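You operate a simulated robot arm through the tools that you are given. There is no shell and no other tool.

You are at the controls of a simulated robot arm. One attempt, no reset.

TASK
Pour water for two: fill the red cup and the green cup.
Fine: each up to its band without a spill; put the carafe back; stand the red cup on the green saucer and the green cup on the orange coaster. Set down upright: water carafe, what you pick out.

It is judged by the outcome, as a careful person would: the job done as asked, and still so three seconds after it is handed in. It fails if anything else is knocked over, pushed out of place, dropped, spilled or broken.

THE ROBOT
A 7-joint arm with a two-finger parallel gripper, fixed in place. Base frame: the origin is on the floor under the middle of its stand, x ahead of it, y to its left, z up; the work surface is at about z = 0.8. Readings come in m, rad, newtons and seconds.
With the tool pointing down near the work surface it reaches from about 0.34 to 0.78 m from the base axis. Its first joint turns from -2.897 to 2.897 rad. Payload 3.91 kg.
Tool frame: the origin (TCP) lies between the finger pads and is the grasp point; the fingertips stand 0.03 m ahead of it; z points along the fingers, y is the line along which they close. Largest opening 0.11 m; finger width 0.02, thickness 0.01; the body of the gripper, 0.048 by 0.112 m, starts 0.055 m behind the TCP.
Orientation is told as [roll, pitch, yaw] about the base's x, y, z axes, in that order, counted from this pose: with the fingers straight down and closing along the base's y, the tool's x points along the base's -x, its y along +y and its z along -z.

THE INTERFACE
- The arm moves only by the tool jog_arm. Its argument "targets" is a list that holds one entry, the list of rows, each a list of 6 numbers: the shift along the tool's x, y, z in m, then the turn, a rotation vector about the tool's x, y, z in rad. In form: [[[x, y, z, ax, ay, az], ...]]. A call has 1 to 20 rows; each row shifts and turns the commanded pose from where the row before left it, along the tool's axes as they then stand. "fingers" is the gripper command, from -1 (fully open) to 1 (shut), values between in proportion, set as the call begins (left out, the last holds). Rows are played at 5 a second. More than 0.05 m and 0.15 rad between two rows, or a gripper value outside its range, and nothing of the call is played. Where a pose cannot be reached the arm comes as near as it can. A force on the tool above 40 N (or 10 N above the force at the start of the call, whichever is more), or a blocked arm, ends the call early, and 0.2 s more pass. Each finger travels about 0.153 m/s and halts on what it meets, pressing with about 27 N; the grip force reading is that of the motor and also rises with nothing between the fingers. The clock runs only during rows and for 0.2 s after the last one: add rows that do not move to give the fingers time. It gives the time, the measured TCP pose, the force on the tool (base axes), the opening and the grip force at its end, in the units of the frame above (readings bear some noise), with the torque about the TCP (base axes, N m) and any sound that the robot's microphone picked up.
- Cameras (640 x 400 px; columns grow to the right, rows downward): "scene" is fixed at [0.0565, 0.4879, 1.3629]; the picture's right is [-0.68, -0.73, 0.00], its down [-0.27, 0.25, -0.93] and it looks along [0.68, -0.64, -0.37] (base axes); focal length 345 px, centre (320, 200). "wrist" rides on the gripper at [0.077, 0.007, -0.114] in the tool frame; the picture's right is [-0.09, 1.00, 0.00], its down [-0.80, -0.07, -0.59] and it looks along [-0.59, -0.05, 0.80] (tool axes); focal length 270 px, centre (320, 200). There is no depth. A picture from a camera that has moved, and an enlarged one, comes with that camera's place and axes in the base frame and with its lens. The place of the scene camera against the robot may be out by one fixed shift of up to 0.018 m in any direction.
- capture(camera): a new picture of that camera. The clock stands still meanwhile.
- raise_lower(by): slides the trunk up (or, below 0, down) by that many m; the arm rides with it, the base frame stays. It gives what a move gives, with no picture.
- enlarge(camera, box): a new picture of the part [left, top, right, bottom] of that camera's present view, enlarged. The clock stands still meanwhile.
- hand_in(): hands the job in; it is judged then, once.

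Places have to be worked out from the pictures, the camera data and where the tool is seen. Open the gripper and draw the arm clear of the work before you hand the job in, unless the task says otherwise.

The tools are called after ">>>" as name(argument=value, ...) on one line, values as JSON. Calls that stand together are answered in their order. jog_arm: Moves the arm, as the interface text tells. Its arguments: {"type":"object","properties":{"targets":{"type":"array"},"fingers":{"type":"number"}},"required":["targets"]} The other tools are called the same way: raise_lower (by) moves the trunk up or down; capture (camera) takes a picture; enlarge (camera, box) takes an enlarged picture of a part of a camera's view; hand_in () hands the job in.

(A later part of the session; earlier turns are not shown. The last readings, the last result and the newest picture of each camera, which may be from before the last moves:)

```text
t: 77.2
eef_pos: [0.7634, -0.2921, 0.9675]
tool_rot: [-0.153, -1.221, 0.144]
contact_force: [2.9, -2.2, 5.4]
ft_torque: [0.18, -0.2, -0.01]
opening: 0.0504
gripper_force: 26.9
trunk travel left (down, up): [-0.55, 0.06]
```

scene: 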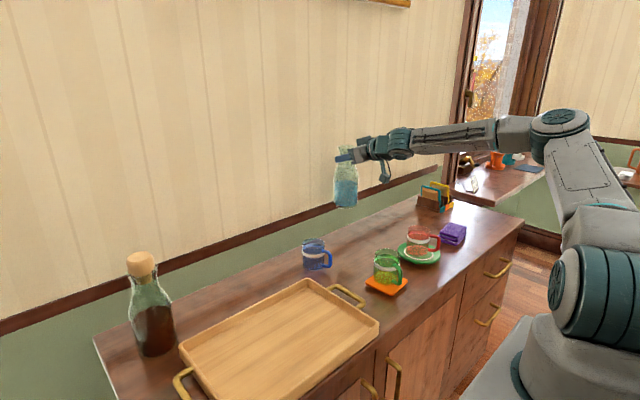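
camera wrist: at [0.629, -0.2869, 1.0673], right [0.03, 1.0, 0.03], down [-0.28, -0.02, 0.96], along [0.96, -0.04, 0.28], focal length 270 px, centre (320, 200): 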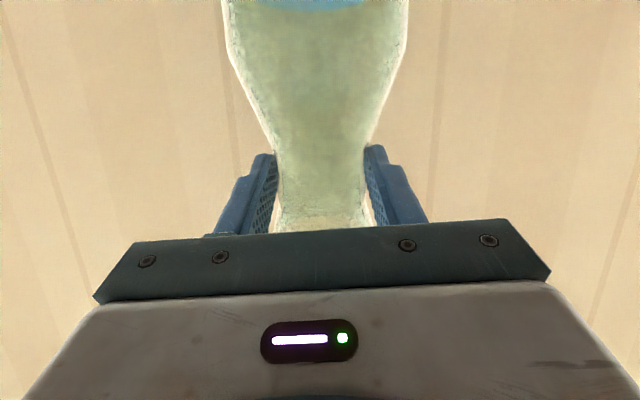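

Contact made (load now carried by the table). Opening the fingers.

>>> jog_arm(targets=[[[0, 0, 0, 0, 0, 0], [0, 0, 0, 0, 0, 0], [0, 0, 0, 0, 0, 0], [0, 0, 0, 0, 0, 0]]], fingers=-1)

>>> enlarge(camera="scene", box=[270, 130, 470, 290])

>>> capture(camera="wrist")

```text
t: 78.2
eef_pos: [0.762, -0.2916, 0.9664]
tool_rot: [-0.152, -1.217, 0.142]
contact_force: [-0.5, 0.0, 0.1]
ft_torque: [0.01, -0.01, -0.03]
opening: 0.11
gripper_force: 0.1
trunk travel left (down, up): [-0.55, 0.06]
```

```text
2.50 times, centred on (370, 210) of scene
camera zoom: at [0.0565, 0.4879, 1.3629], right [-0.68, -0.73, 0.0], down [-0.27, 0.25, -0.93], along [0.68, -0.64, -0.37], focal length 862 px, centre (195, 175)
```

zoom: 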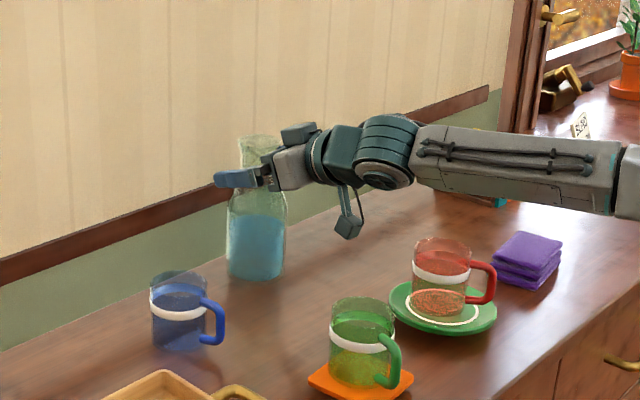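

```text
taken
camera wrist: at [0.6286, -0.2857, 0.9336], right [0.03, 1.0, 0.03], down [-0.29, -0.02, 0.96], along [0.96, -0.04, 0.28], focal length 270 px, centre (320, 200)
```

wrist: 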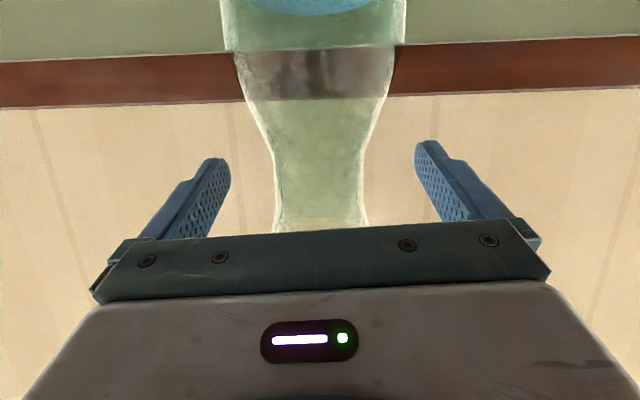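

The carafe stands upright at about (0.768, -0.292). Backing straight out, levelling the roll and setting the tool to 40° below horizontal for a rehearsal of the pour motion with the empty hand.

>>> jog_arm(targets=[[[0.0119, 0, -0.0329, 0, 0, 0], [0.0119, 0, -0.0329, 0, 0, 0], [0.0119, 0, -0.0329, 0, 0, 0], [0.0119, 0, -0.0329, 0, 0, 0], [0, 0, 0, -0.0187, 0, 0.0517], [0, 0, 0, 0, 0.1163, 0], [0, 0, 0, 0, 0.1163, 0], [0, 0, 0, 0, 0.1163, 0], [0, 0, 0, 0, 0, 0], [0, 0, 0, 0, 0, 0]]], fingers=-1)

>>> capture(camera="scene")

>>> capture(camera="wrist")

```text
t: 80.4
eef_pos: [0.6232, -0.2921, 0.9656]
tool_rot: [0.006, -0.873, -0.006]
contact_force: [-0.4, 0.2, -0.6]
ft_torque: [-0.04, 0.01, -0.01]
opening: 0.1098
gripper_force: 0.0
trunk travel left (down, up): [-0.55, 0.06]
```

```text
taken
```

scene: 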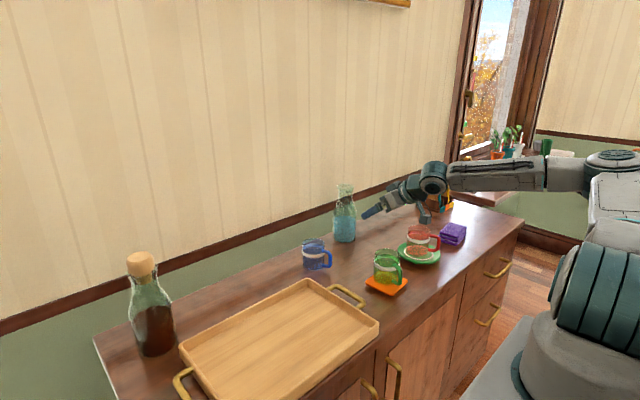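

```text
taken
camera wrist: at [0.4852, -0.2844, 0.9819], right [0.06, 1.0, 0.07], down [0.06, -0.07, 1.0], along [1.0, -0.05, -0.06], focal length 270 px, centre (320, 200)
```

wrist: 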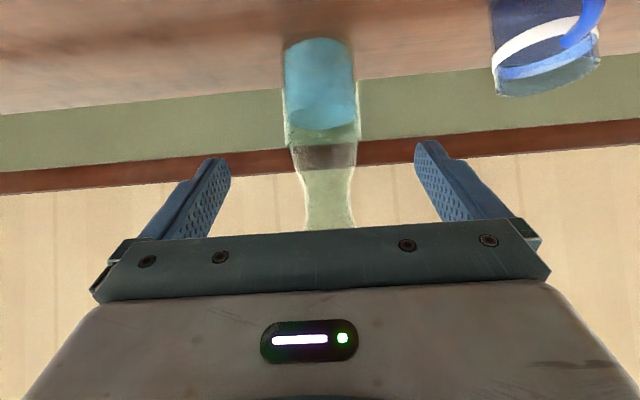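

The elbow lies out to the right but clear. Rehearsing (empty hand) the roll-and-move to the red-cup pouring position to make sure the arm can do it smoothly.

>>> jog_arm(targets=[[[-0.023, 0, -0.0193, 0, 0, 0], [0.0078, -0.024, -0.0093, 0.09, 0, -0.1072], [0.0103, -0.0238, -0.0071, 0.09, 0, -0.1072], [0.0129, -0.0231, -0.005, 0.09, 0, -0.1072], [0.0153, -0.0219, -0.003, 0.09, 0, -0.1072], [0.0175, -0.0203, -0.0011, 0.09, 0, -0.1072], [0.0196, -0.0184, 0.0007, 0.09, 0, -0.1072], [0.0215, -0.016, 0.0022, 0.09, 0, -0.1072], [0.023, -0.0134, 0.0035, 0.09, 0, -0.1072], [0.0243, -0.0105, 0.0046, 0.09, 0, -0.1072], [0, 0, 0, 0, 0, 0], [0, 0, 0, 0, 0, 0]]], fingers=-0.47)

>>> capture(camera="scene")

>>> capture(camera="wrist")

```text
t: 83.0
eef_pos: [0.5104, -0.515, 1.0054]
tool_rot: [-1.358, -0.241, 0.851]
contact_force: [-0.1, -0.1, 0.2]
ft_torque: [-0.01, -0.02, -0.02]
opening: 0.0808
gripper_force: 0.1
out of reach, approached as far as the arm can: row 10
trunk travel left (down, up): [-0.55, 0.06]
```

```text
taken
```

scene: 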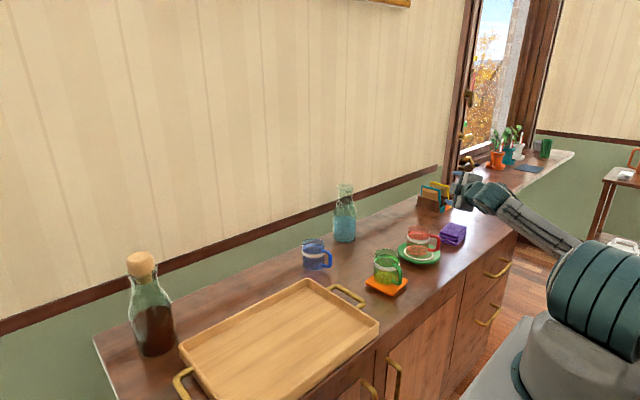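

```text
taken
camera wrist: at [0.3724, -0.4981, 1.0045], right [0.05, 0.38, -0.92], down [0.06, 0.92, 0.38], along [1.0, -0.07, 0.03], focal length 270 px, centre (320, 200)
```

wrist: 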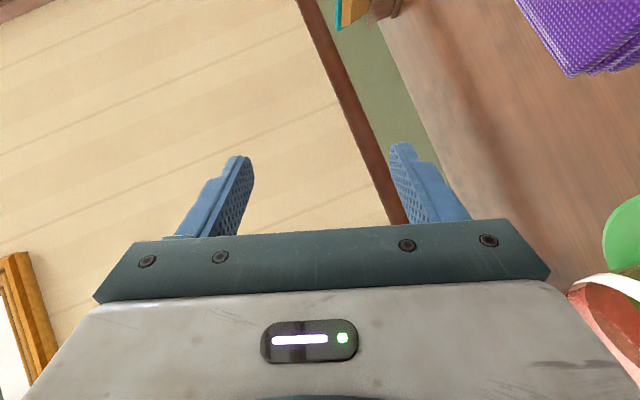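

The last bit hit a joint limit because the elbow had swung low on the right. I'll reverse this move and work out a posture with the elbow up.

>>> jog_arm(targets=[[[-0.0253, 0.0073, -0.0054, -0.09, 0, 0.1072], [-0.0243, 0.0105, -0.0046, -0.09, 0, 0.1072], [-0.023, 0.0134, -0.0035, -0.09, 0, 0.1072], [-0.0215, 0.016, -0.0022, -0.09, 0, 0.1072], [-0.0196, 0.0184, -0.0007, -0.09, 0, 0.1072], [-0.0175, 0.0203, 0.0011, -0.09, 0, 0.1072], [-0.0153, 0.0219, 0.003, -0.09, 0, 0.1072], [-0.0129, 0.0231, 0.005, -0.09, 0, 0.1072], [-0.0103, 0.0238, 0.0071, -0.09, 0, 0.1072], [0, 0, 0, 0, 0, 0]]], fingers=-0.47)

>>> capture(camera="scene")

```text
t: 85.2
eef_pos: [0.6204, -0.2997, 1.0052]
tool_rot: [0.007, -0.875, -0.007]
contact_force: [0.4, 0.5, 0.4]
ft_torque: [0.04, -0.01, 0.0]
opening: 0.0807
gripper_force: 0.2
trunk travel left (down, up): [-0.55, 0.06]
```

```text
taken
```

scene: 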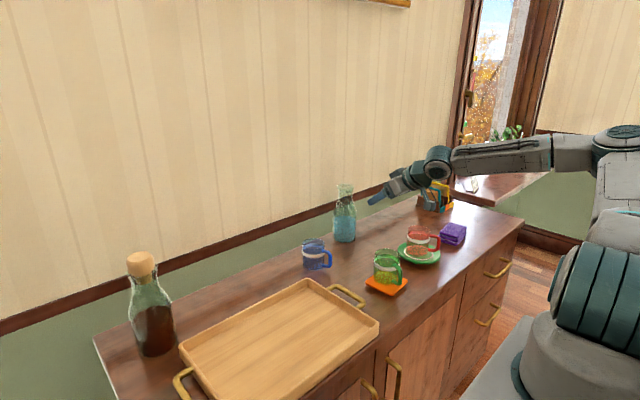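

Now testing a yaw of −0.45 rad so the tool points radially; this should bring the elbow back up.

>>> jog_arm(targets=[[[0, 0, 0, 0.1149, 0, 0.0964], [0, 0, 0, 0.1149, 0, 0.0964], [0, 0, 0, 0.1149, 0, 0.0964], [0, 0, 0, 0, 0, 0]]], fingers=-0.47)

>>> capture(camera="scene")

```text
t: 86.2
eef_pos: [0.6189, -0.2989, 1.0055]
tool_rot: [0.003, -0.873, -0.455]
contact_force: [0.2, 0.2, 0.4]
ft_torque: [0.01, 0.0, -0.02]
opening: 0.0812
gripper_force: 0.1
trunk travel left (down, up): [-0.55, 0.06]
```

```text
taken
```

scene: 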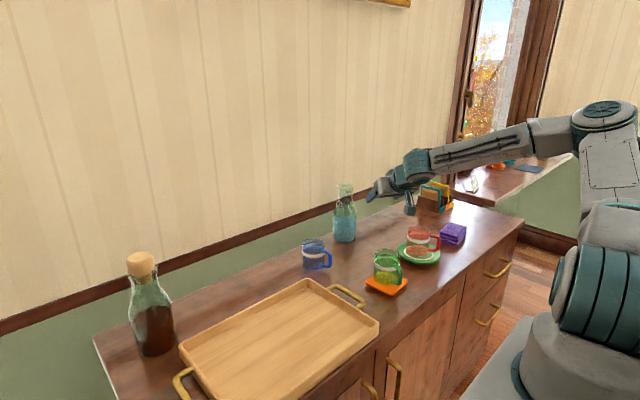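

Elbow is rising. Now a small test of the roll direction alone (3 rows) to see which way it moves the elbow.

>>> jog_arm(targets=[[[0, 0, 0, 0.09, 0, -0.1072], [0, 0, 0, 0.09, 0, -0.1072], [0, 0, 0, 0.09, 0, -0.1072], [0, 0, 0, 0.09, 0, -0.1072], [0, 0, 0, 0, 0, 0]]], fingers=-0.47)

>>> capture(camera="scene")

```text
t: 87.4
eef_pos: [0.6194, -0.299, 1.006]
tool_rot: [-0.771, -0.706, 0.11]
contact_force: [-0.1, 0.7, 0.5]
ft_torque: [0.02, -0.02, 0.0]
opening: 0.0808
gripper_force: 0.0
trunk travel left (down, up): [-0.55, 0.06]
```

```text
taken
```

scene: 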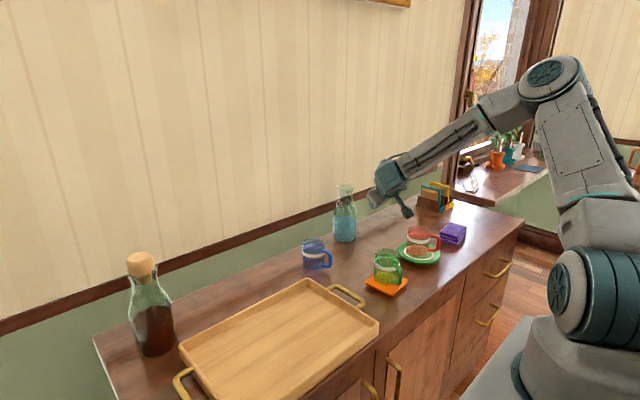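

The − roll lifts the elbow nicely at this yaw. I'll rehearse the rest: roll on to 78° while moving to the red-cup pouring place with this yaw (−26°), staying high over the cup.

>>> jog_arm(targets=[[[0.023, -0.0341, 0.0059, 0.09, 0, -0.1072], [0.0265, -0.0308, 0.0088, 0.09, 0, -0.1072], [0.0296, -0.0269, 0.0114, 0.09, 0, -0.1072], [0.0323, -0.0224, 0.0136, 0.09, 0, -0.1072], [0.0344, -0.0176, 0.0154, 0.09, 0, -0.1072], [0.036, -0.0123, 0.0168, 0.0643, 0, -0.0766], [0, 0, 0, 0, 0, 0], [0, 0, 0, 0, 0, 0]]], fingers=-0.47)

>>> capture(camera="scene")

>>> capture(camera="wrist")

```text
t: 89.2
eef_pos: [0.4581, -0.488, 1.0045]
tool_rot: [-1.433, -0.163, 0.411]
contact_force: [-0.3, 1.3, -0.2]
ft_torque: [-0.01, -0.02, 0.0]
opening: 0.0808
gripper_force: 0.1
trunk travel left (down, up): [-0.55, 0.06]
```

```text
taken
```

scene: 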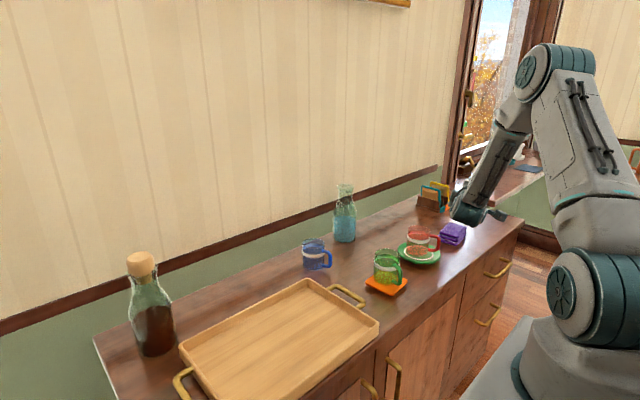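

```text
taken
camera wrist: at [0.3411, -0.414, 1.0022], right [0.17, 0.22, -0.96], down [0.47, 0.84, 0.28], along [0.86, -0.5, 0.04], focal length 270 px, centre (320, 200)
```

wrist: 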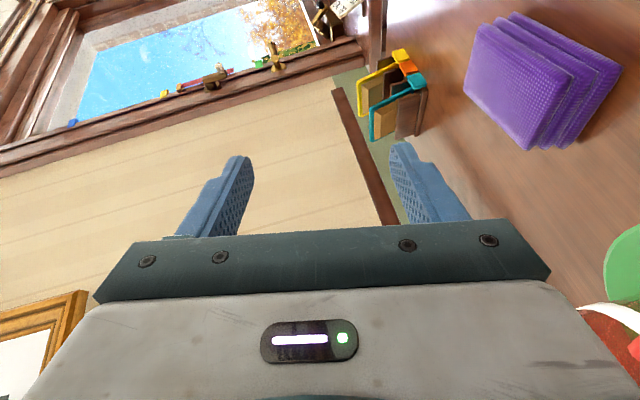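

The arm reaches this pose smoothly with elbow up, and the scene camera still sees the red cup. Now rehearse descending to pouring height and rolling on to about 95°.

>>> jog_arm(targets=[[[0.0056, 0.0342, 0.0047, 0, 0, 0], [0.0056, 0.0342, 0.0047, 0, 0, 0], [0, 0, 0, 0.0482, 0, -0.0575], [0, 0, 0, 0.0482, 0, -0.0575], [0, 0, 0, 0.0482, 0, -0.0575], [0, 0, 0, 0.0482, 0, -0.0575], [0, 0, 0, 0, 0, 0]]], fingers=-0.47)

>>> capture(camera="scene")

>>> enlarge(camera="scene", box=[340, 140, 540, 300])

```text
t: 90.8
eef_pos: [0.4581, -0.4882, 0.9346]
tool_rot: [-1.627, 0.065, 0.419]
contact_force: [-0.4, 0.3, -1.0]
ft_torque: [-0.01, -0.01, -0.01]
opening: 0.0808
gripper_force: 0.1
trunk travel left (down, up): [-0.55, 0.06]
```

```text
taken
```

scene: 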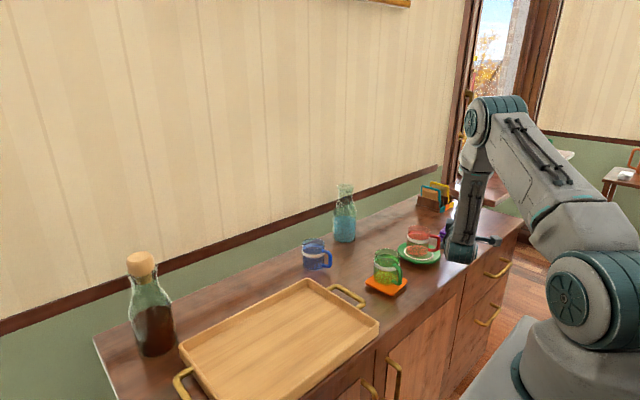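

```text
2.50 times, centred on (440, 220) of scene
camera zoom: at [0.0565, 0.4879, 1.3629], right [-0.68, -0.73, 0.0], down [-0.27, 0.25, -0.93], along [0.68, -0.64, -0.37], focal length 862 px, centre (20, 150)
```

zoom: 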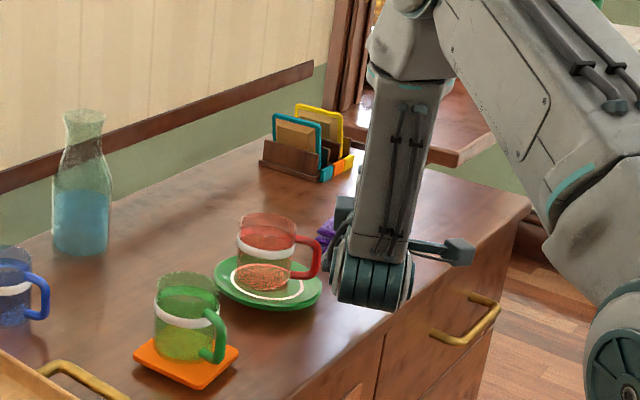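

That works up to 95°. Now rehearsing the same orientation over to the green-cup pouring place.

>>> jog_arm(targets=[[[0.002, -0.0299, 0.0017, 0, 0, 0], [0.002, -0.0299, 0.0017, 0, 0, 0], [-0.0123, -0.0029, -0.0367, 0, 0, 0], [-0.0123, -0.0029, -0.0367, 0, 0, 0], [-0.0123, -0.0029, -0.0367, 0, 0, 0], [-0.0123, -0.0029, -0.0367, 0, 0, 0], [-0.0123, -0.0029, -0.0367, 0, 0, 0], [0, 0, 0, 0, 0, 0], [0, 0, 0, 0, 0, 0]]], fingers=-0.47)

>>> capture(camera="scene")

```text
t: 92.8
eef_pos: [0.4396, -0.2953, 0.9963]
tool_rot: [-1.627, 0.065, 0.42]
contact_force: [-0.3, -0.6, -0.4]
ft_torque: [-0.02, -0.03, 0.0]
opening: 0.0807
gripper_force: 0.0
trunk travel left (down, up): [-0.55, 0.06]
```

```text
taken
```

scene: 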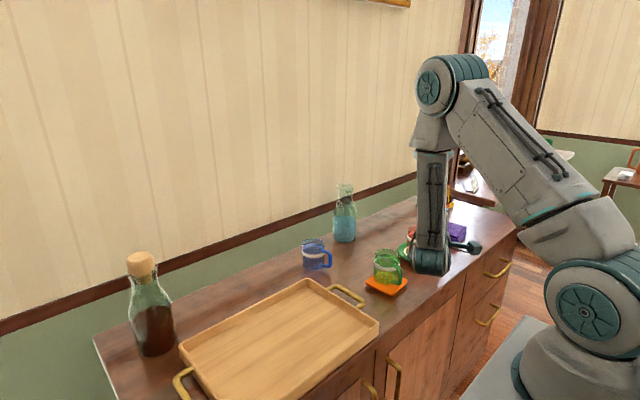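

Both pouring positions are reachable with this orientation. I'll unroll and return to in front of the carafe, ready for a low body grip.

>>> jog_arm(targets=[[[-0.0272, -0.0016, 0.0039, -0.0889, 0, 0.1059], [-0.0272, 0.0009, 0.0039, -0.0889, 0, 0.1059], [-0.027, 0.0034, 0.0041, -0.0889, 0, 0.1059], [-0.0265, 0.0059, 0.0045, -0.0889, 0, 0.1059], [-0.0258, 0.0082, 0.0051, -0.0889, 0, 0.1059], [-0.0248, 0.0104, 0.006, -0.0889, 0, 0.1059], [-0.0236, 0.0124, 0.007, -0.0889, 0, 0.1059], [-0.0222, 0.0141, 0.0082, -0.0889, 0, 0.1059], [0, 0, 0, -0.0889, 0, 0.1059], [0, 0, 0, -0.0889, 0, 0.1059], [0, 0, 0, -0.0889, 0, 0.1059], [0, 0, 0, -0.0889, 0, 0.1059], [0, 0, 0, 0, 0, 0], [0, 0, 0, 0, 0, 0]]], fingers=-1)

>>> capture(camera="scene")

>>> capture(camera="wrist")

```text
t: 95.8
eef_pos: [0.6503, -0.2347, 0.9962]
tool_rot: [0.005, -0.87, -0.454]
contact_force: [-0.5, -0.1, -0.9]
ft_torque: [0.01, -0.01, 0.04]
opening: 0.1102
gripper_force: 0.0
trunk travel left (down, up): [-0.55, 0.06]
```

```text
taken
```

scene: 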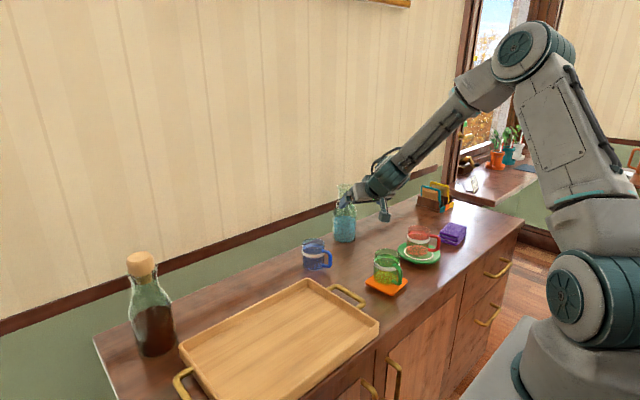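

```text
taken
camera wrist: at [0.5308, -0.1685, 1.0112], right [0.49, 0.87, 0.07], down [0.02, -0.09, 1.0], along [0.87, -0.48, -0.06], focal length 270 px, centre (320, 200)
```

wrist: 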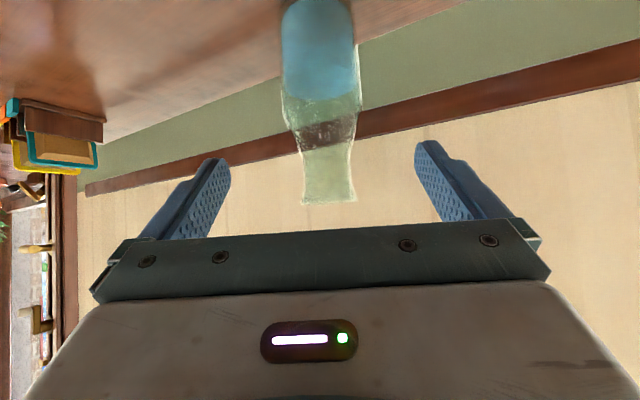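

The elbow is up and the pose is good. I'll enlarge the wrist view to fix the carafe's position for the grip.

>>> enlarge(camera="wrist", box=[230, 0, 410, 210])

>>> enlarge(camera="scene", box=[300, 160, 440, 280])

```text
1.90 times, centred on (320, 105) of wrist
camera zoom: at [0.5308, -0.1685, 1.0112], right [0.49, 0.87, 0.07], down [0.02, -0.09, 1.0], along [0.87, -0.48, -0.06], focal length 515 px, centre (320, 381)
```

zoom: 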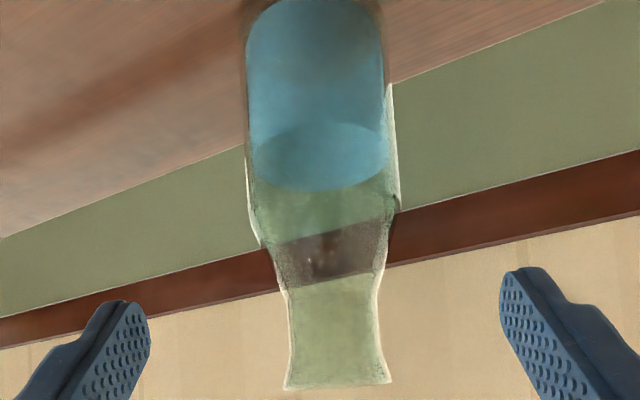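

```text
3.33 times, centred on (370, 220) of scene
camera zoom: at [0.0565, 0.4879, 1.3629], right [-0.68, -0.73, 0.0], down [-0.27, 0.25, -0.93], along [0.68, -0.64, -0.37], focal length 1150 px, centre (153, 133)
```

zoom: 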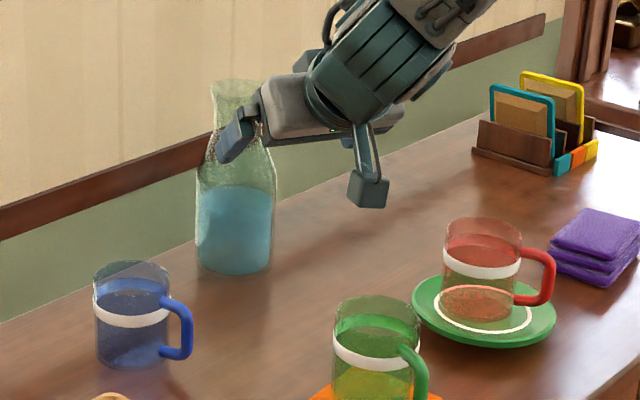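

Carafe axis at S is (0.7715, -0.291). I'll flatten to 35°, move forward above-side with open fingers, and descend to a low grip height (z≈0.862), staying 5 cm short of the axis.

>>> jog_arm(targets=[[[0, 0, 0, 0, -0.0898, 0], [-0.024, 0.0014, 0.0343, 0, 0, 0], [-0.024, 0.0013, 0.0342, 0, 0, 0], [0.0274, 0, 0.0192, 0, 0, 0], [0.0274, 0, 0.0192, 0, 0, 0], [0.0274, 0, 0.0192, 0, 0, 0], [0.0274, 0, 0.0192, 0, 0, 0], [0, 0, 0, 0, 0, 0]]], fingers=-1)

>>> capture(camera="wrist")

>>> enlarge(camera="scene", box=[300, 160, 460, 290])

```text
t: 97.6
eef_pos: [0.7312, -0.2674, 0.8629]
tool_rot: [0.006, -0.964, -0.455]
contact_force: [-0.1, 0.7, 0.1]
ft_torque: [0.03, 0.02, -0.01]
opening: 0.1099
gripper_force: 0.1
trunk travel left (down, up): [-0.55, 0.06]
```

```text
taken
camera wrist: at [0.6085, -0.2018, 0.8652], right [0.48, 0.87, 0.07], down [-0.06, -0.05, 1.0], along [0.88, -0.48, 0.03], focal length 270 px, centre (320, 200)
```

wrist: 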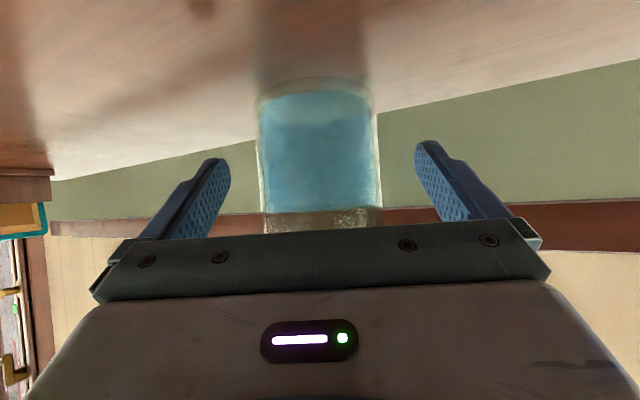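

```text
3.08 times, centred on (380, 225) of scene
camera zoom: at [0.0565, 0.4879, 1.3629], right [-0.68, -0.73, 0.0], down [-0.27, 0.25, -0.93], along [0.68, -0.64, -0.37], focal length 1062 px, centre (135, 123)
```

zoom: 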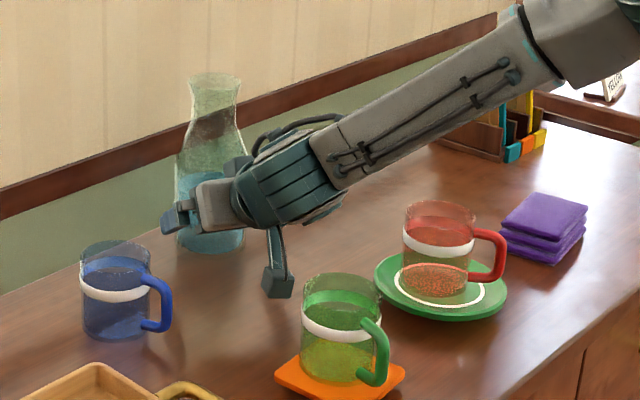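

Centred, with the axis 5.2 cm ahead of the TCP. Moving in the last 3.7 cm so the pads land on the body; then I'll close.

>>> jog_arm(targets=[[[-0.01075, 0, 0.0153, 0, 0, 0], [-0.01075, 0, 0.0153, 0, 0, 0], [0, 0, 0, 0, 0, 0]]], fingers=-1)

>>> capture(camera="wrist")

```text
t: 98.4
eef_pos: [0.7628, -0.2859, 0.8621]
tool_rot: [0.005, -0.963, -0.454]
contact_force: [-0.8, -0.1, -0.4]
ft_torque: [0.02, 0.01, 0.0]
opening: 0.1101
gripper_force: 0.0
trunk travel left (down, up): [-0.55, 0.06]
```

```text
taken
camera wrist: at [0.6418, -0.2193, 0.8655], right [0.48, 0.87, 0.07], down [-0.06, -0.05, 1.0], along [0.88, -0.48, 0.03], focal length 270 px, centre (320, 200)
```

wrist: 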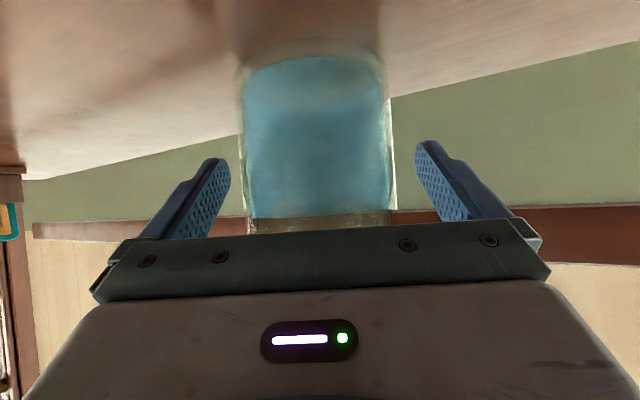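

Everything is aligned (axis 1.6 cm ahead of the TCP, contact ~5 cm above the base, below the centre of gravity). Closing on the body while it stands on the table.

>>> jog_arm(targets=[[[0, 0, 0, 0, 0, 0], [0, 0, 0, 0, 0, 0], [0, 0, 0, 0, 0, 0], [0, 0, 0, 0, 0, 0]]], fingers=1)

>>> capture(camera="wrist")

```text
t: 99.4
eef_pos: [0.7639, -0.2872, 0.8628]
tool_rot: [0.002, -0.965, -0.455]
contact_force: [0.2, -1.6, 0.2]
ft_torque: [-0.36, 0.14, 0.07]
opening: 0.0812
gripper_force: 26.8
trunk travel left (down, up): [-0.55, 0.06]
```

```text
taken
camera wrist: at [0.6416, -0.2197, 0.8655], right [0.48, 0.87, 0.07], down [-0.06, -0.05, 1.0], along [0.87, -0.48, 0.03], focal length 270 px, centre (320, 200)
```

wrist: 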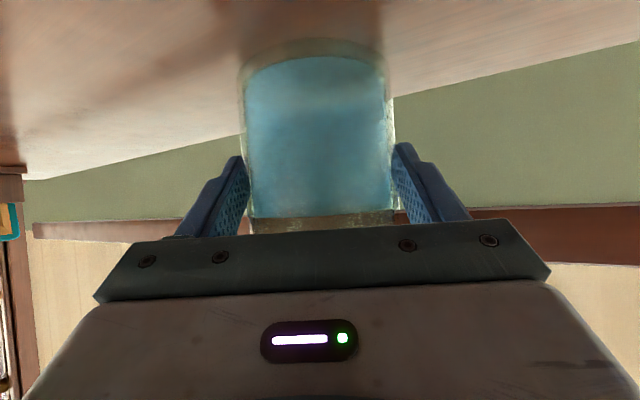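

Gripped at 81 mm. Now the quick lift-and-tilt to 69° (below the pouring angle) while carrying it over to the red cup, staying high.

>>> jog_arm(targets=[[[-0.0287, 0, -0.02, 0, 0, 0], [-0.0328, 0, -0.0228, 0.0685, 0, -0.0985], [-0.0009, -0.0377, -0.026, 0.085, 0, -0.1223], [0.0078, -0.0383, -0.0199, 0.085, 0, -0.1223], [0.0162, -0.0366, -0.0141, 0.085, 0, -0.1223], [0.0276, -0.03, -0.0062, 0.085, 0, -0.1223], [0.0311, -0.0269, -0.0037, 0.085, 0, -0.1223], [0.0341, -0.0231, -0.0016, 0.085, 0, -0.1223], [0.0367, -0.0188, 0.0002, 0.085, 0, -0.1223], [0.0387, -0.0141, 0.0016, 0.0211, 0, -0.0304], [0.0391, -0.0129, 0.0019, 0, 0, 0]]], fingers=1)

>>> capture(camera="scene")

>>> enlarge(camera="scene", box=[370, 140, 530, 280])

>>> capture(camera="wrist")

```text
t: 101.8
eef_pos: [0.4809, -0.4744, 0.9797]
tool_rot: [-1.352, -0.303, 0.481]
contact_force: [0.5, 0.3, -8.9]
ft_torque: [0.02, 0.12, -0.02]
opening: 0.0815
gripper_force: 27.4
out of reach, approached as far as the arm can: row 11
trunk travel left (down, up): [-0.55, 0.06]
```

```text
taken
```

scene: 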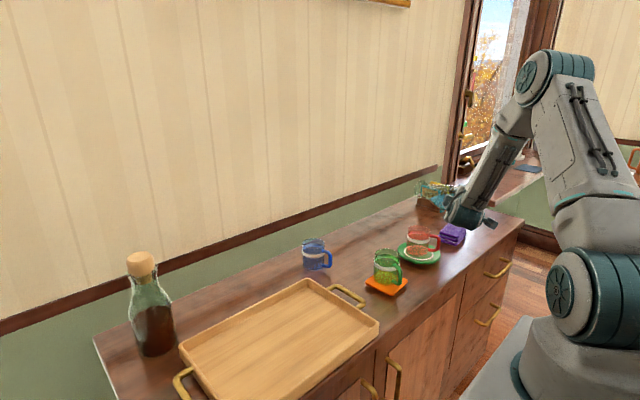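

```text
2.86 times, centred on (450, 210) of scene
camera zoom: at [0.0565, 0.4879, 1.3629], right [-0.68, -0.73, 0.0], down [-0.27, 0.25, -0.93], along [0.68, -0.64, -0.37], focal length 986 px, centre (-51, 171)
```

zoom: 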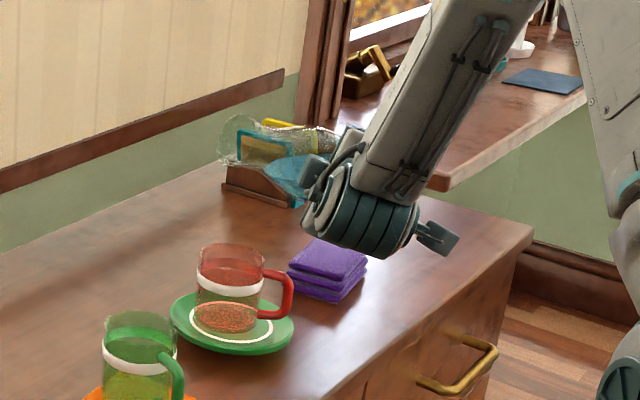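

```text
taken
camera wrist: at [0.3586, -0.4111, 0.975], right [0.23, 0.37, -0.9], down [0.36, 0.83, 0.43], along [0.9, -0.43, 0.06], focal length 270 px, centre (320, 200)
```

wrist: 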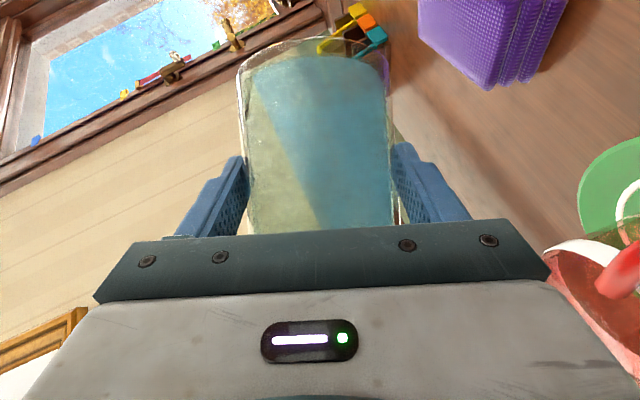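

The carafe came along with no visible slip, θ≈69°, but the last row ran into a reach limit about 4 cm short of the target. I'll try the remaining shift together with lowering, and watch whether it's reachable.

>>> jog_arm(targets=[[[0.0278, 0.0213, 0.0092, 0, 0, 0], [0.0189, -0.0067, 0.003, 0, 0, 0]]], fingers=1)

>>> enlarge(camera="scene", box=[370, 140, 530, 280])

>>> capture(camera="wrist")

```text
t: 102.4
eef_pos: [0.4763, -0.4806, 0.9686]
tool_rot: [-1.349, -0.305, 0.473]
contact_force: [0.8, 0.2, -7.7]
ft_torque: [0.0, 0.13, 0.01]
opening: 0.0812
gripper_force: 26.5
out of reach, approached as far as the arm can: row 1, 2
trunk travel left (down, up): [-0.55, 0.06]
```

```text
2.86 times, centred on (450, 210) of scene
camera zoom: at [0.0565, 0.4879, 1.3629], right [-0.68, -0.73, 0.0], down [-0.27, 0.25, -0.93], along [0.68, -0.64, -0.37], focal length 986 px, centre (-51, 171)
```

zoom: 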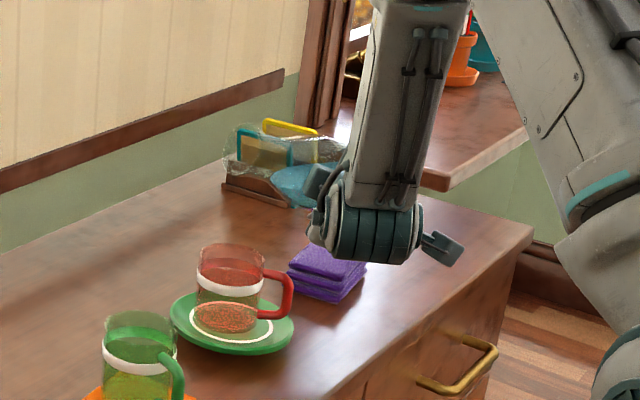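

```text
taken
camera wrist: at [0.3536, -0.415, 0.9647], right [0.23, 0.37, -0.9], down [0.37, 0.82, 0.43], along [0.9, -0.43, 0.06], focal length 270 px, centre (320, 200)
```

wrist: 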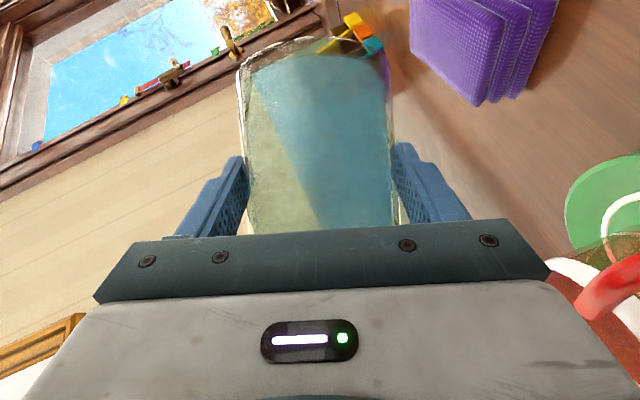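

The hand's roll is at a joint limit here because the elbow started too far up. I'll retrace the path back and set the carafe down at the staging spot, then prepare a better arm posture.

>>> jog_arm(targets=[[[-0.0195, -0.0066, -0.0074, -0.0211, 0, 0.0304], [-0.0387, 0.0141, -0.0016, -0.085, 0, 0.1223], [-0.0367, 0.0188, -0.0002, -0.085, 0, 0.1223], [-0.0341, 0.0231, 0.0016, -0.085, 0, 0.1223], [-0.0311, 0.0269, 0.0037, -0.085, 0, 0.1223], [-0.0276, 0.03, 0.0062, -0.085, 0, 0.1223], [-0.0162, 0.0366, 0.0141, -0.085, 0, 0.1223], [-0.0078, 0.0383, 0.0199, -0.085, 0, 0.1223], [0.0009, 0.0377, 0.026, -0.0685, 0, 0.0985], [0.0328, 0, 0.0228, 0, 0, 0], [0.0164, 0, 0.0114, 0, 0, 0], [0.0057, 0, 0.004, 0, 0, 0]]], fingers=1)

>>> capture(camera="scene")

>>> enlarge(camera="scene", box=[290, 150, 450, 290])

>>> capture(camera="wrist")

```text
t: 105.0
eef_pos: [0.762, -0.2838, 0.8728]
tool_rot: [0.006, -0.962, -0.457]
contact_force: [-0.4, -0.1, -8.2]
ft_torque: [0.06, 0.09, -0.01]
opening: 0.0812
gripper_force: 27.0
trunk travel left (down, up): [-0.55, 0.06]
```

```text
taken
```

scene: 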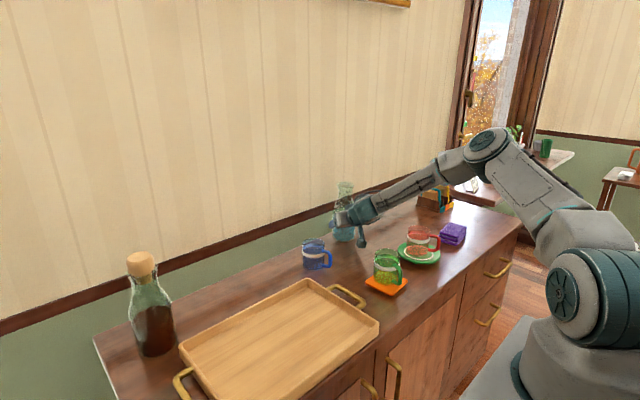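

```text
2.86 times, centred on (370, 220) of scene
camera zoom: at [0.0565, 0.4879, 1.3629], right [-0.68, -0.73, 0.0], down [-0.27, 0.25, -0.93], along [0.68, -0.64, -0.37], focal length 986 px, centre (177, 143)
```

zoom: 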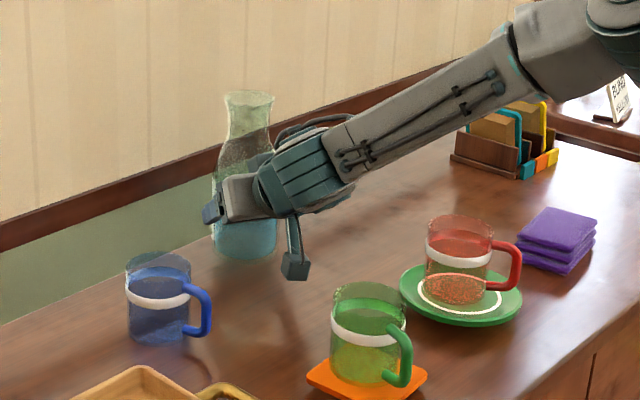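

```text
taken
camera wrist: at [0.6399, -0.2164, 0.8751], right [0.48, 0.87, 0.08], down [-0.06, -0.05, 1.0], along [0.87, -0.48, 0.03], focal length 270 px, centre (320, 200)
```

wrist: 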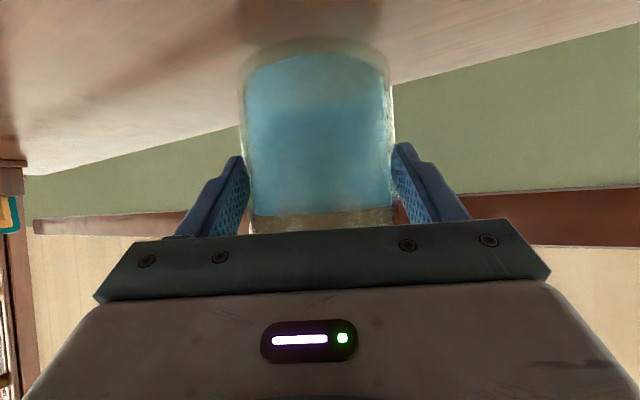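

The body grip at this angle barely slipped over 5 s. Lowering the last centimetre to set it down at S.

>>> jog_arm(targets=[[[0.0041, 0, 0.0029, 0, 0, 0], [0.0025, 0, 0.0017, 0, 0, 0], [0.0016, 0, 0.0011, 0, 0, 0], [0, 0, 0, 0, 0, 0]]], fingers=1)

```text
t: 106.0
eef_pos: [0.7624, -0.2827, 0.8643]
tool_rot: [0.003, -0.964, -0.455]
contact_force: [0.5, 0.2, -2.5]
ft_torque: [-0.13, 0.08, 0.05]
opening: 0.081
gripper_force: 27.1
trunk travel left (down, up): [-0.55, 0.06]
```

Set down with load on the table but still gripped (only ~1–2 mm slip in total). The fix: lift and retract upright to the less-extended spot (0.65, -0.235) where the roll worked in rehearsal, and only roll there, going to the green cup first.

>>> jog_arm(targets=[[[-0.0271, 0, -0.0188, 0, 0, 0], [-0.0271, 0, -0.0188, 0, 0, 0], [-0.0271, 0, -0.0188, 0, 0, 0], [-0.0271, 0, -0.0188, 0, 0, 0], [0.023, 0, -0.0331, 0, 0, 0], [0.023, 0, -0.0331, 0, 0, 0], [0.023, 0, -0.0331, 0, 0, 0]]], fingers=1)

>>> capture(camera="scene")

>>> capture(camera="wrist")

```text
t: 107.6
eef_pos: [0.6512, -0.2316, 0.9958]
tool_rot: [0.006, -0.963, -0.458]
contact_force: [0.4, 0.6, -7.9]
ft_torque: [0.05, 0.05, -0.01]
opening: 0.0813
gripper_force: 26.9
trunk travel left (down, up): [-0.55, 0.06]
```

```text
taken
```

scene: 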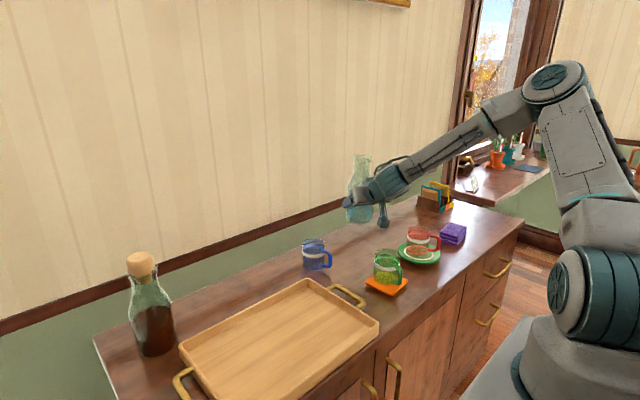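

```text
taken
camera wrist: at [0.5294, -0.1642, 0.9987], right [0.48, 0.87, 0.07], down [-0.06, -0.05, 1.0], along [0.87, -0.48, 0.03], focal length 270 px, centre (320, 200)
```

wrist: 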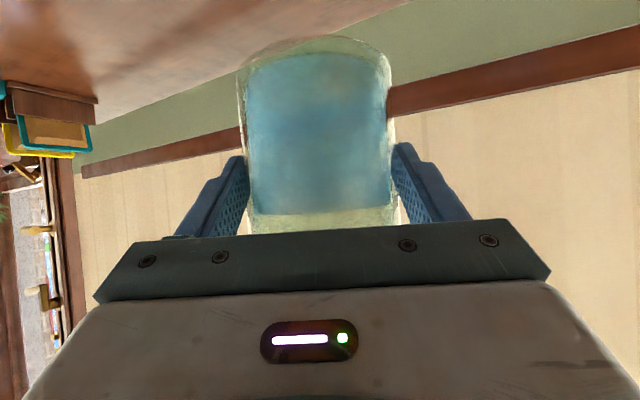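

Upright and steady at (0.651, -0.232), with the elbow in a better position. Now the roll to 69° in place and then carry to the green cup, staying at z≈1.0.

>>> jog_arm(targets=[[[0, 0, 0, 0.0788, 0, -0.1133], [0, 0, 0, 0.0788, 0, -0.1133], [0, 0, 0, 0.0788, 0, -0.1133], [0, 0, 0, 0.0788, 0, -0.1133], [0.0204, -0.017, -0.011, 0.0462, 0, -0.0665], [0.0215, -0.0161, -0.0103, 0.0462, 0, -0.0665], [0.0226, -0.0151, -0.0095, 0.0462, 0, -0.0665], [0.0235, -0.014, -0.0089, 0.0462, 0, -0.0665], [0.0244, -0.0128, -0.0082, 0.0462, 0, -0.0665], [0.0252, -0.0115, -0.0077, 0.0462, 0, -0.0665], [0.0259, -0.0102, -0.0072, 0.0462, 0, -0.0665], [0.0266, -0.0087, -0.0067, 0.0462, 0, -0.0665]]], fingers=1)

>>> capture(camera="scene")

>>> enlarge(camera="scene", box=[330, 150, 490, 310])

>>> capture(camera="wrist")

```text
t: 110.2
eef_pos: [0.4339, -0.3017, 0.9959]
tool_rot: [-1.352, -0.303, 0.479]
contact_force: [-0.3, 0.0, -8.1]
ft_torque: [0.0, 0.13, 0.03]
opening: 0.0815
gripper_force: 26.9
trunk travel left (down, up): [-0.55, 0.06]
```

```text
taken
```

scene: 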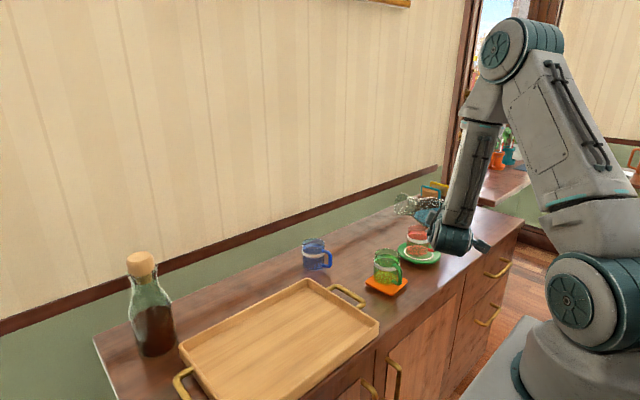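

```text
2.50 times, centred on (410, 230) of scene
camera zoom: at [0.0565, 0.4879, 1.3629], right [-0.68, -0.73, 0.0], down [-0.27, 0.25, -0.93], along [0.68, -0.64, -0.37], focal length 862 px, centre (95, 125)
```

zoom: 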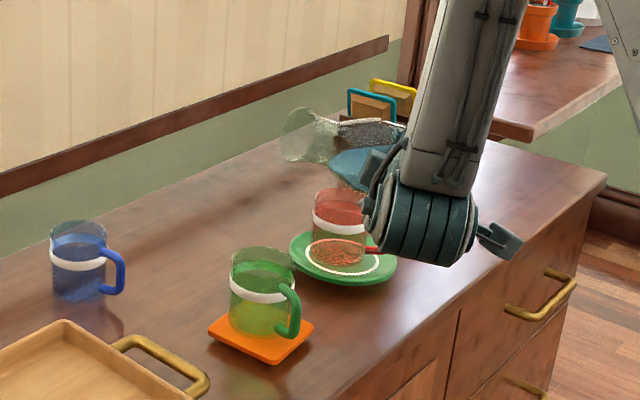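

```text
taken
camera wrist: at [0.3102, -0.2375, 0.9906], right [0.23, 0.37, -0.9], down [0.37, 0.83, 0.43], along [0.9, -0.43, 0.06], focal length 270 px, centre (320, 200)
```

wrist: 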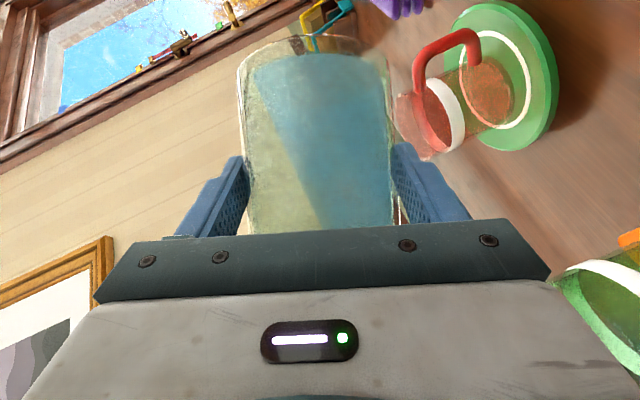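

Reached with no limit and no slip, at 69° with the mouth above the green cup area. I'll enlarge to compare the mouth's place with the cup.

>>> enlarge(camera="scene", box=[370, 180, 450, 300])

>>> enlarge(camera="scene", box=[385, 170, 475, 240])

```text
3.33 times, centred on (410, 240) of scene
camera zoom: at [0.0565, 0.4879, 1.3629], right [-0.68, -0.73, 0.0], down [-0.27, 0.25, -0.93], along [0.68, -0.64, -0.37], focal length 1150 px, centre (20, 67)
```

zoom: 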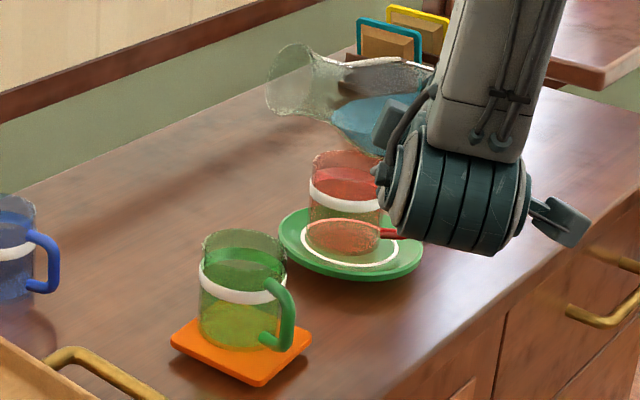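

```text
5.71 times, centred on (430, 205) of scene
camera zoom: at [0.0565, 0.4879, 1.3629], right [-0.68, -0.73, 0.0], down [-0.27, 0.25, -0.93], along [0.68, -0.64, -0.37], focal length 1971 px, centre (-309, 171)
```

zoom: 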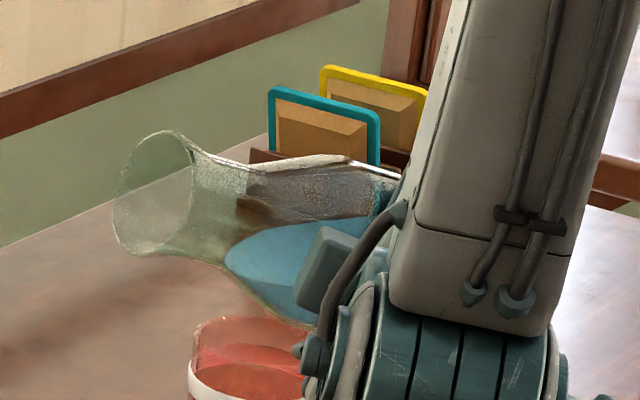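

The mouth's lower edge sits about 1.3 cm short of the green cup's centre along the pour direction — a good starting place. Lowering the carafe so the lip will be ~2 cm above the rim.

>>> jog_arm(targets=[[[0.01125, 0.0352, 0.00782, 0, 0, 0], [0.01, 0.0313, 0.00695, 0, 0, 0]]], fingers=1)

>>> enlarge(camera="scene", box=[350, 190, 450, 300])

>>> capture(camera="wrist")

```text
t: 110.8
eef_pos: [0.4353, -0.3029, 0.9236]
tool_rot: [-1.35, -0.304, 0.48]
contact_force: [-0.1, -0.8, -7.8]
ft_torque: [0.05, 0.08, -0.01]
opening: 0.0809
gripper_force: 27.0
trunk travel left (down, up): [-0.55, 0.06]
```

```text
3.64 times, centred on (400, 245) of scene
camera zoom: at [0.0565, 0.4879, 1.3629], right [-0.68, -0.73, 0.0], down [-0.27, 0.25, -0.93], along [0.68, -0.64, -0.37], focal length 1254 px, centre (29, 36)
```

zoom: 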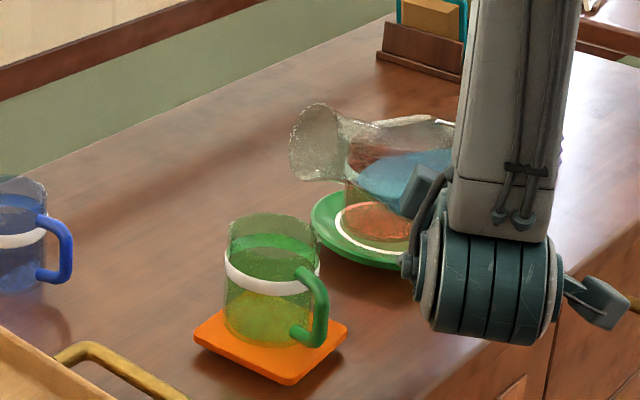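

```text
taken
camera wrist: at [0.3117, -0.2384, 0.9192], right [0.23, 0.37, -0.9], down [0.37, 0.83, 0.43], along [0.9, -0.43, 0.06], focal length 270 px, centre (320, 200)
```

wrist: 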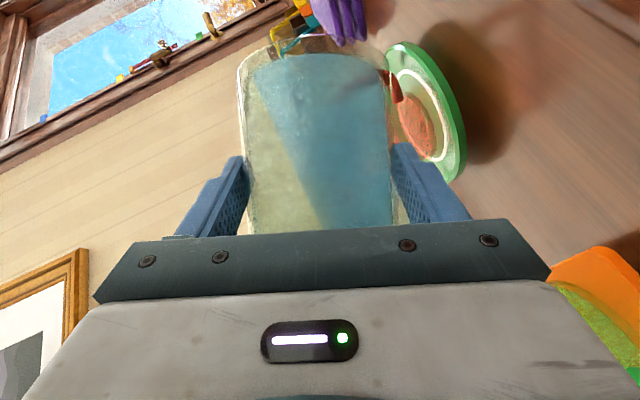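

The geometry checks out: straight below the lip edge falls inside the green cup, ~1.1 cm upstream of its centre. Tilting further in small steps, watching for the first water at the lip.

>>> jog_arm(targets=[[[0, 0, 0, 0.0285, 0, -0.041], [0, 0, 0, 0.0285, 0, -0.041]]], fingers=1)

>>> enlarge(camera="scene", box=[350, 190, 450, 300])

```text
t: 111.4
eef_pos: [0.434, -0.3022, 0.924]
tool_rot: [-1.413, -0.223, 0.494]
contact_force: [-1.0, -0.7, -7.5]
ft_torque: [0.04, 0.14, -0.01]
opening: 0.0811
gripper_force: 26.8
trunk travel left (down, up): [-0.55, 0.06]
```

```text
3.64 times, centred on (400, 245) of scene
camera zoom: at [0.0565, 0.4879, 1.3629], right [-0.68, -0.73, 0.0], down [-0.27, 0.25, -0.93], along [0.68, -0.64, -0.37], focal length 1254 px, centre (29, 36)
```

zoom: 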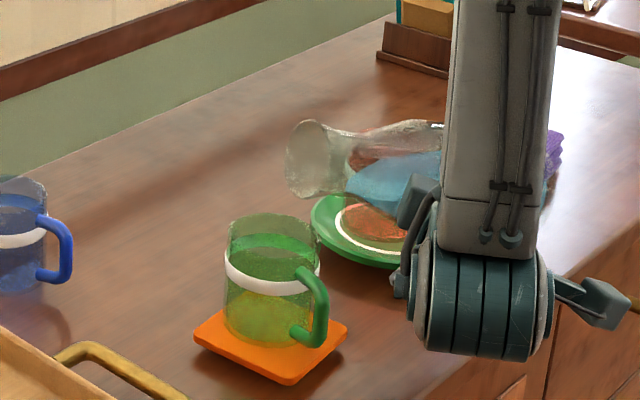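

Water has reached the shoulder, not yet the lip. Another 2°.

>>> jog_arm(targets=[[[0, 0, 0, 0.02, 0, -0.0287], [0, 0, 0, 0, 0, 0]]], fingers=1)

>>> enlarge(camera="scene", box=[360, 190, 440, 290])

```text
t: 112.0
eef_pos: [0.433, -0.3023, 0.9228]
tool_rot: [-1.433, -0.195, 0.497]
contact_force: [-0.5, -0.1, -8.3]
ft_torque: [0.06, 0.08, 0.0]
opening: 0.0814
gripper_force: 26.8
trunk travel left (down, up): [-0.55, 0.06]
```

```text
4.00 times, centred on (400, 240) of scene
camera zoom: at [0.0565, 0.4879, 1.3629], right [-0.68, -0.73, 0.0], down [-0.27, 0.25, -0.93], along [0.68, -0.64, -0.37], focal length 1380 px, centre (0, 40)
```

zoom: 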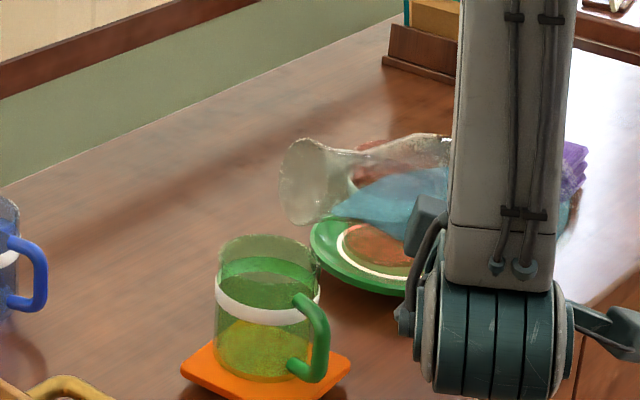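

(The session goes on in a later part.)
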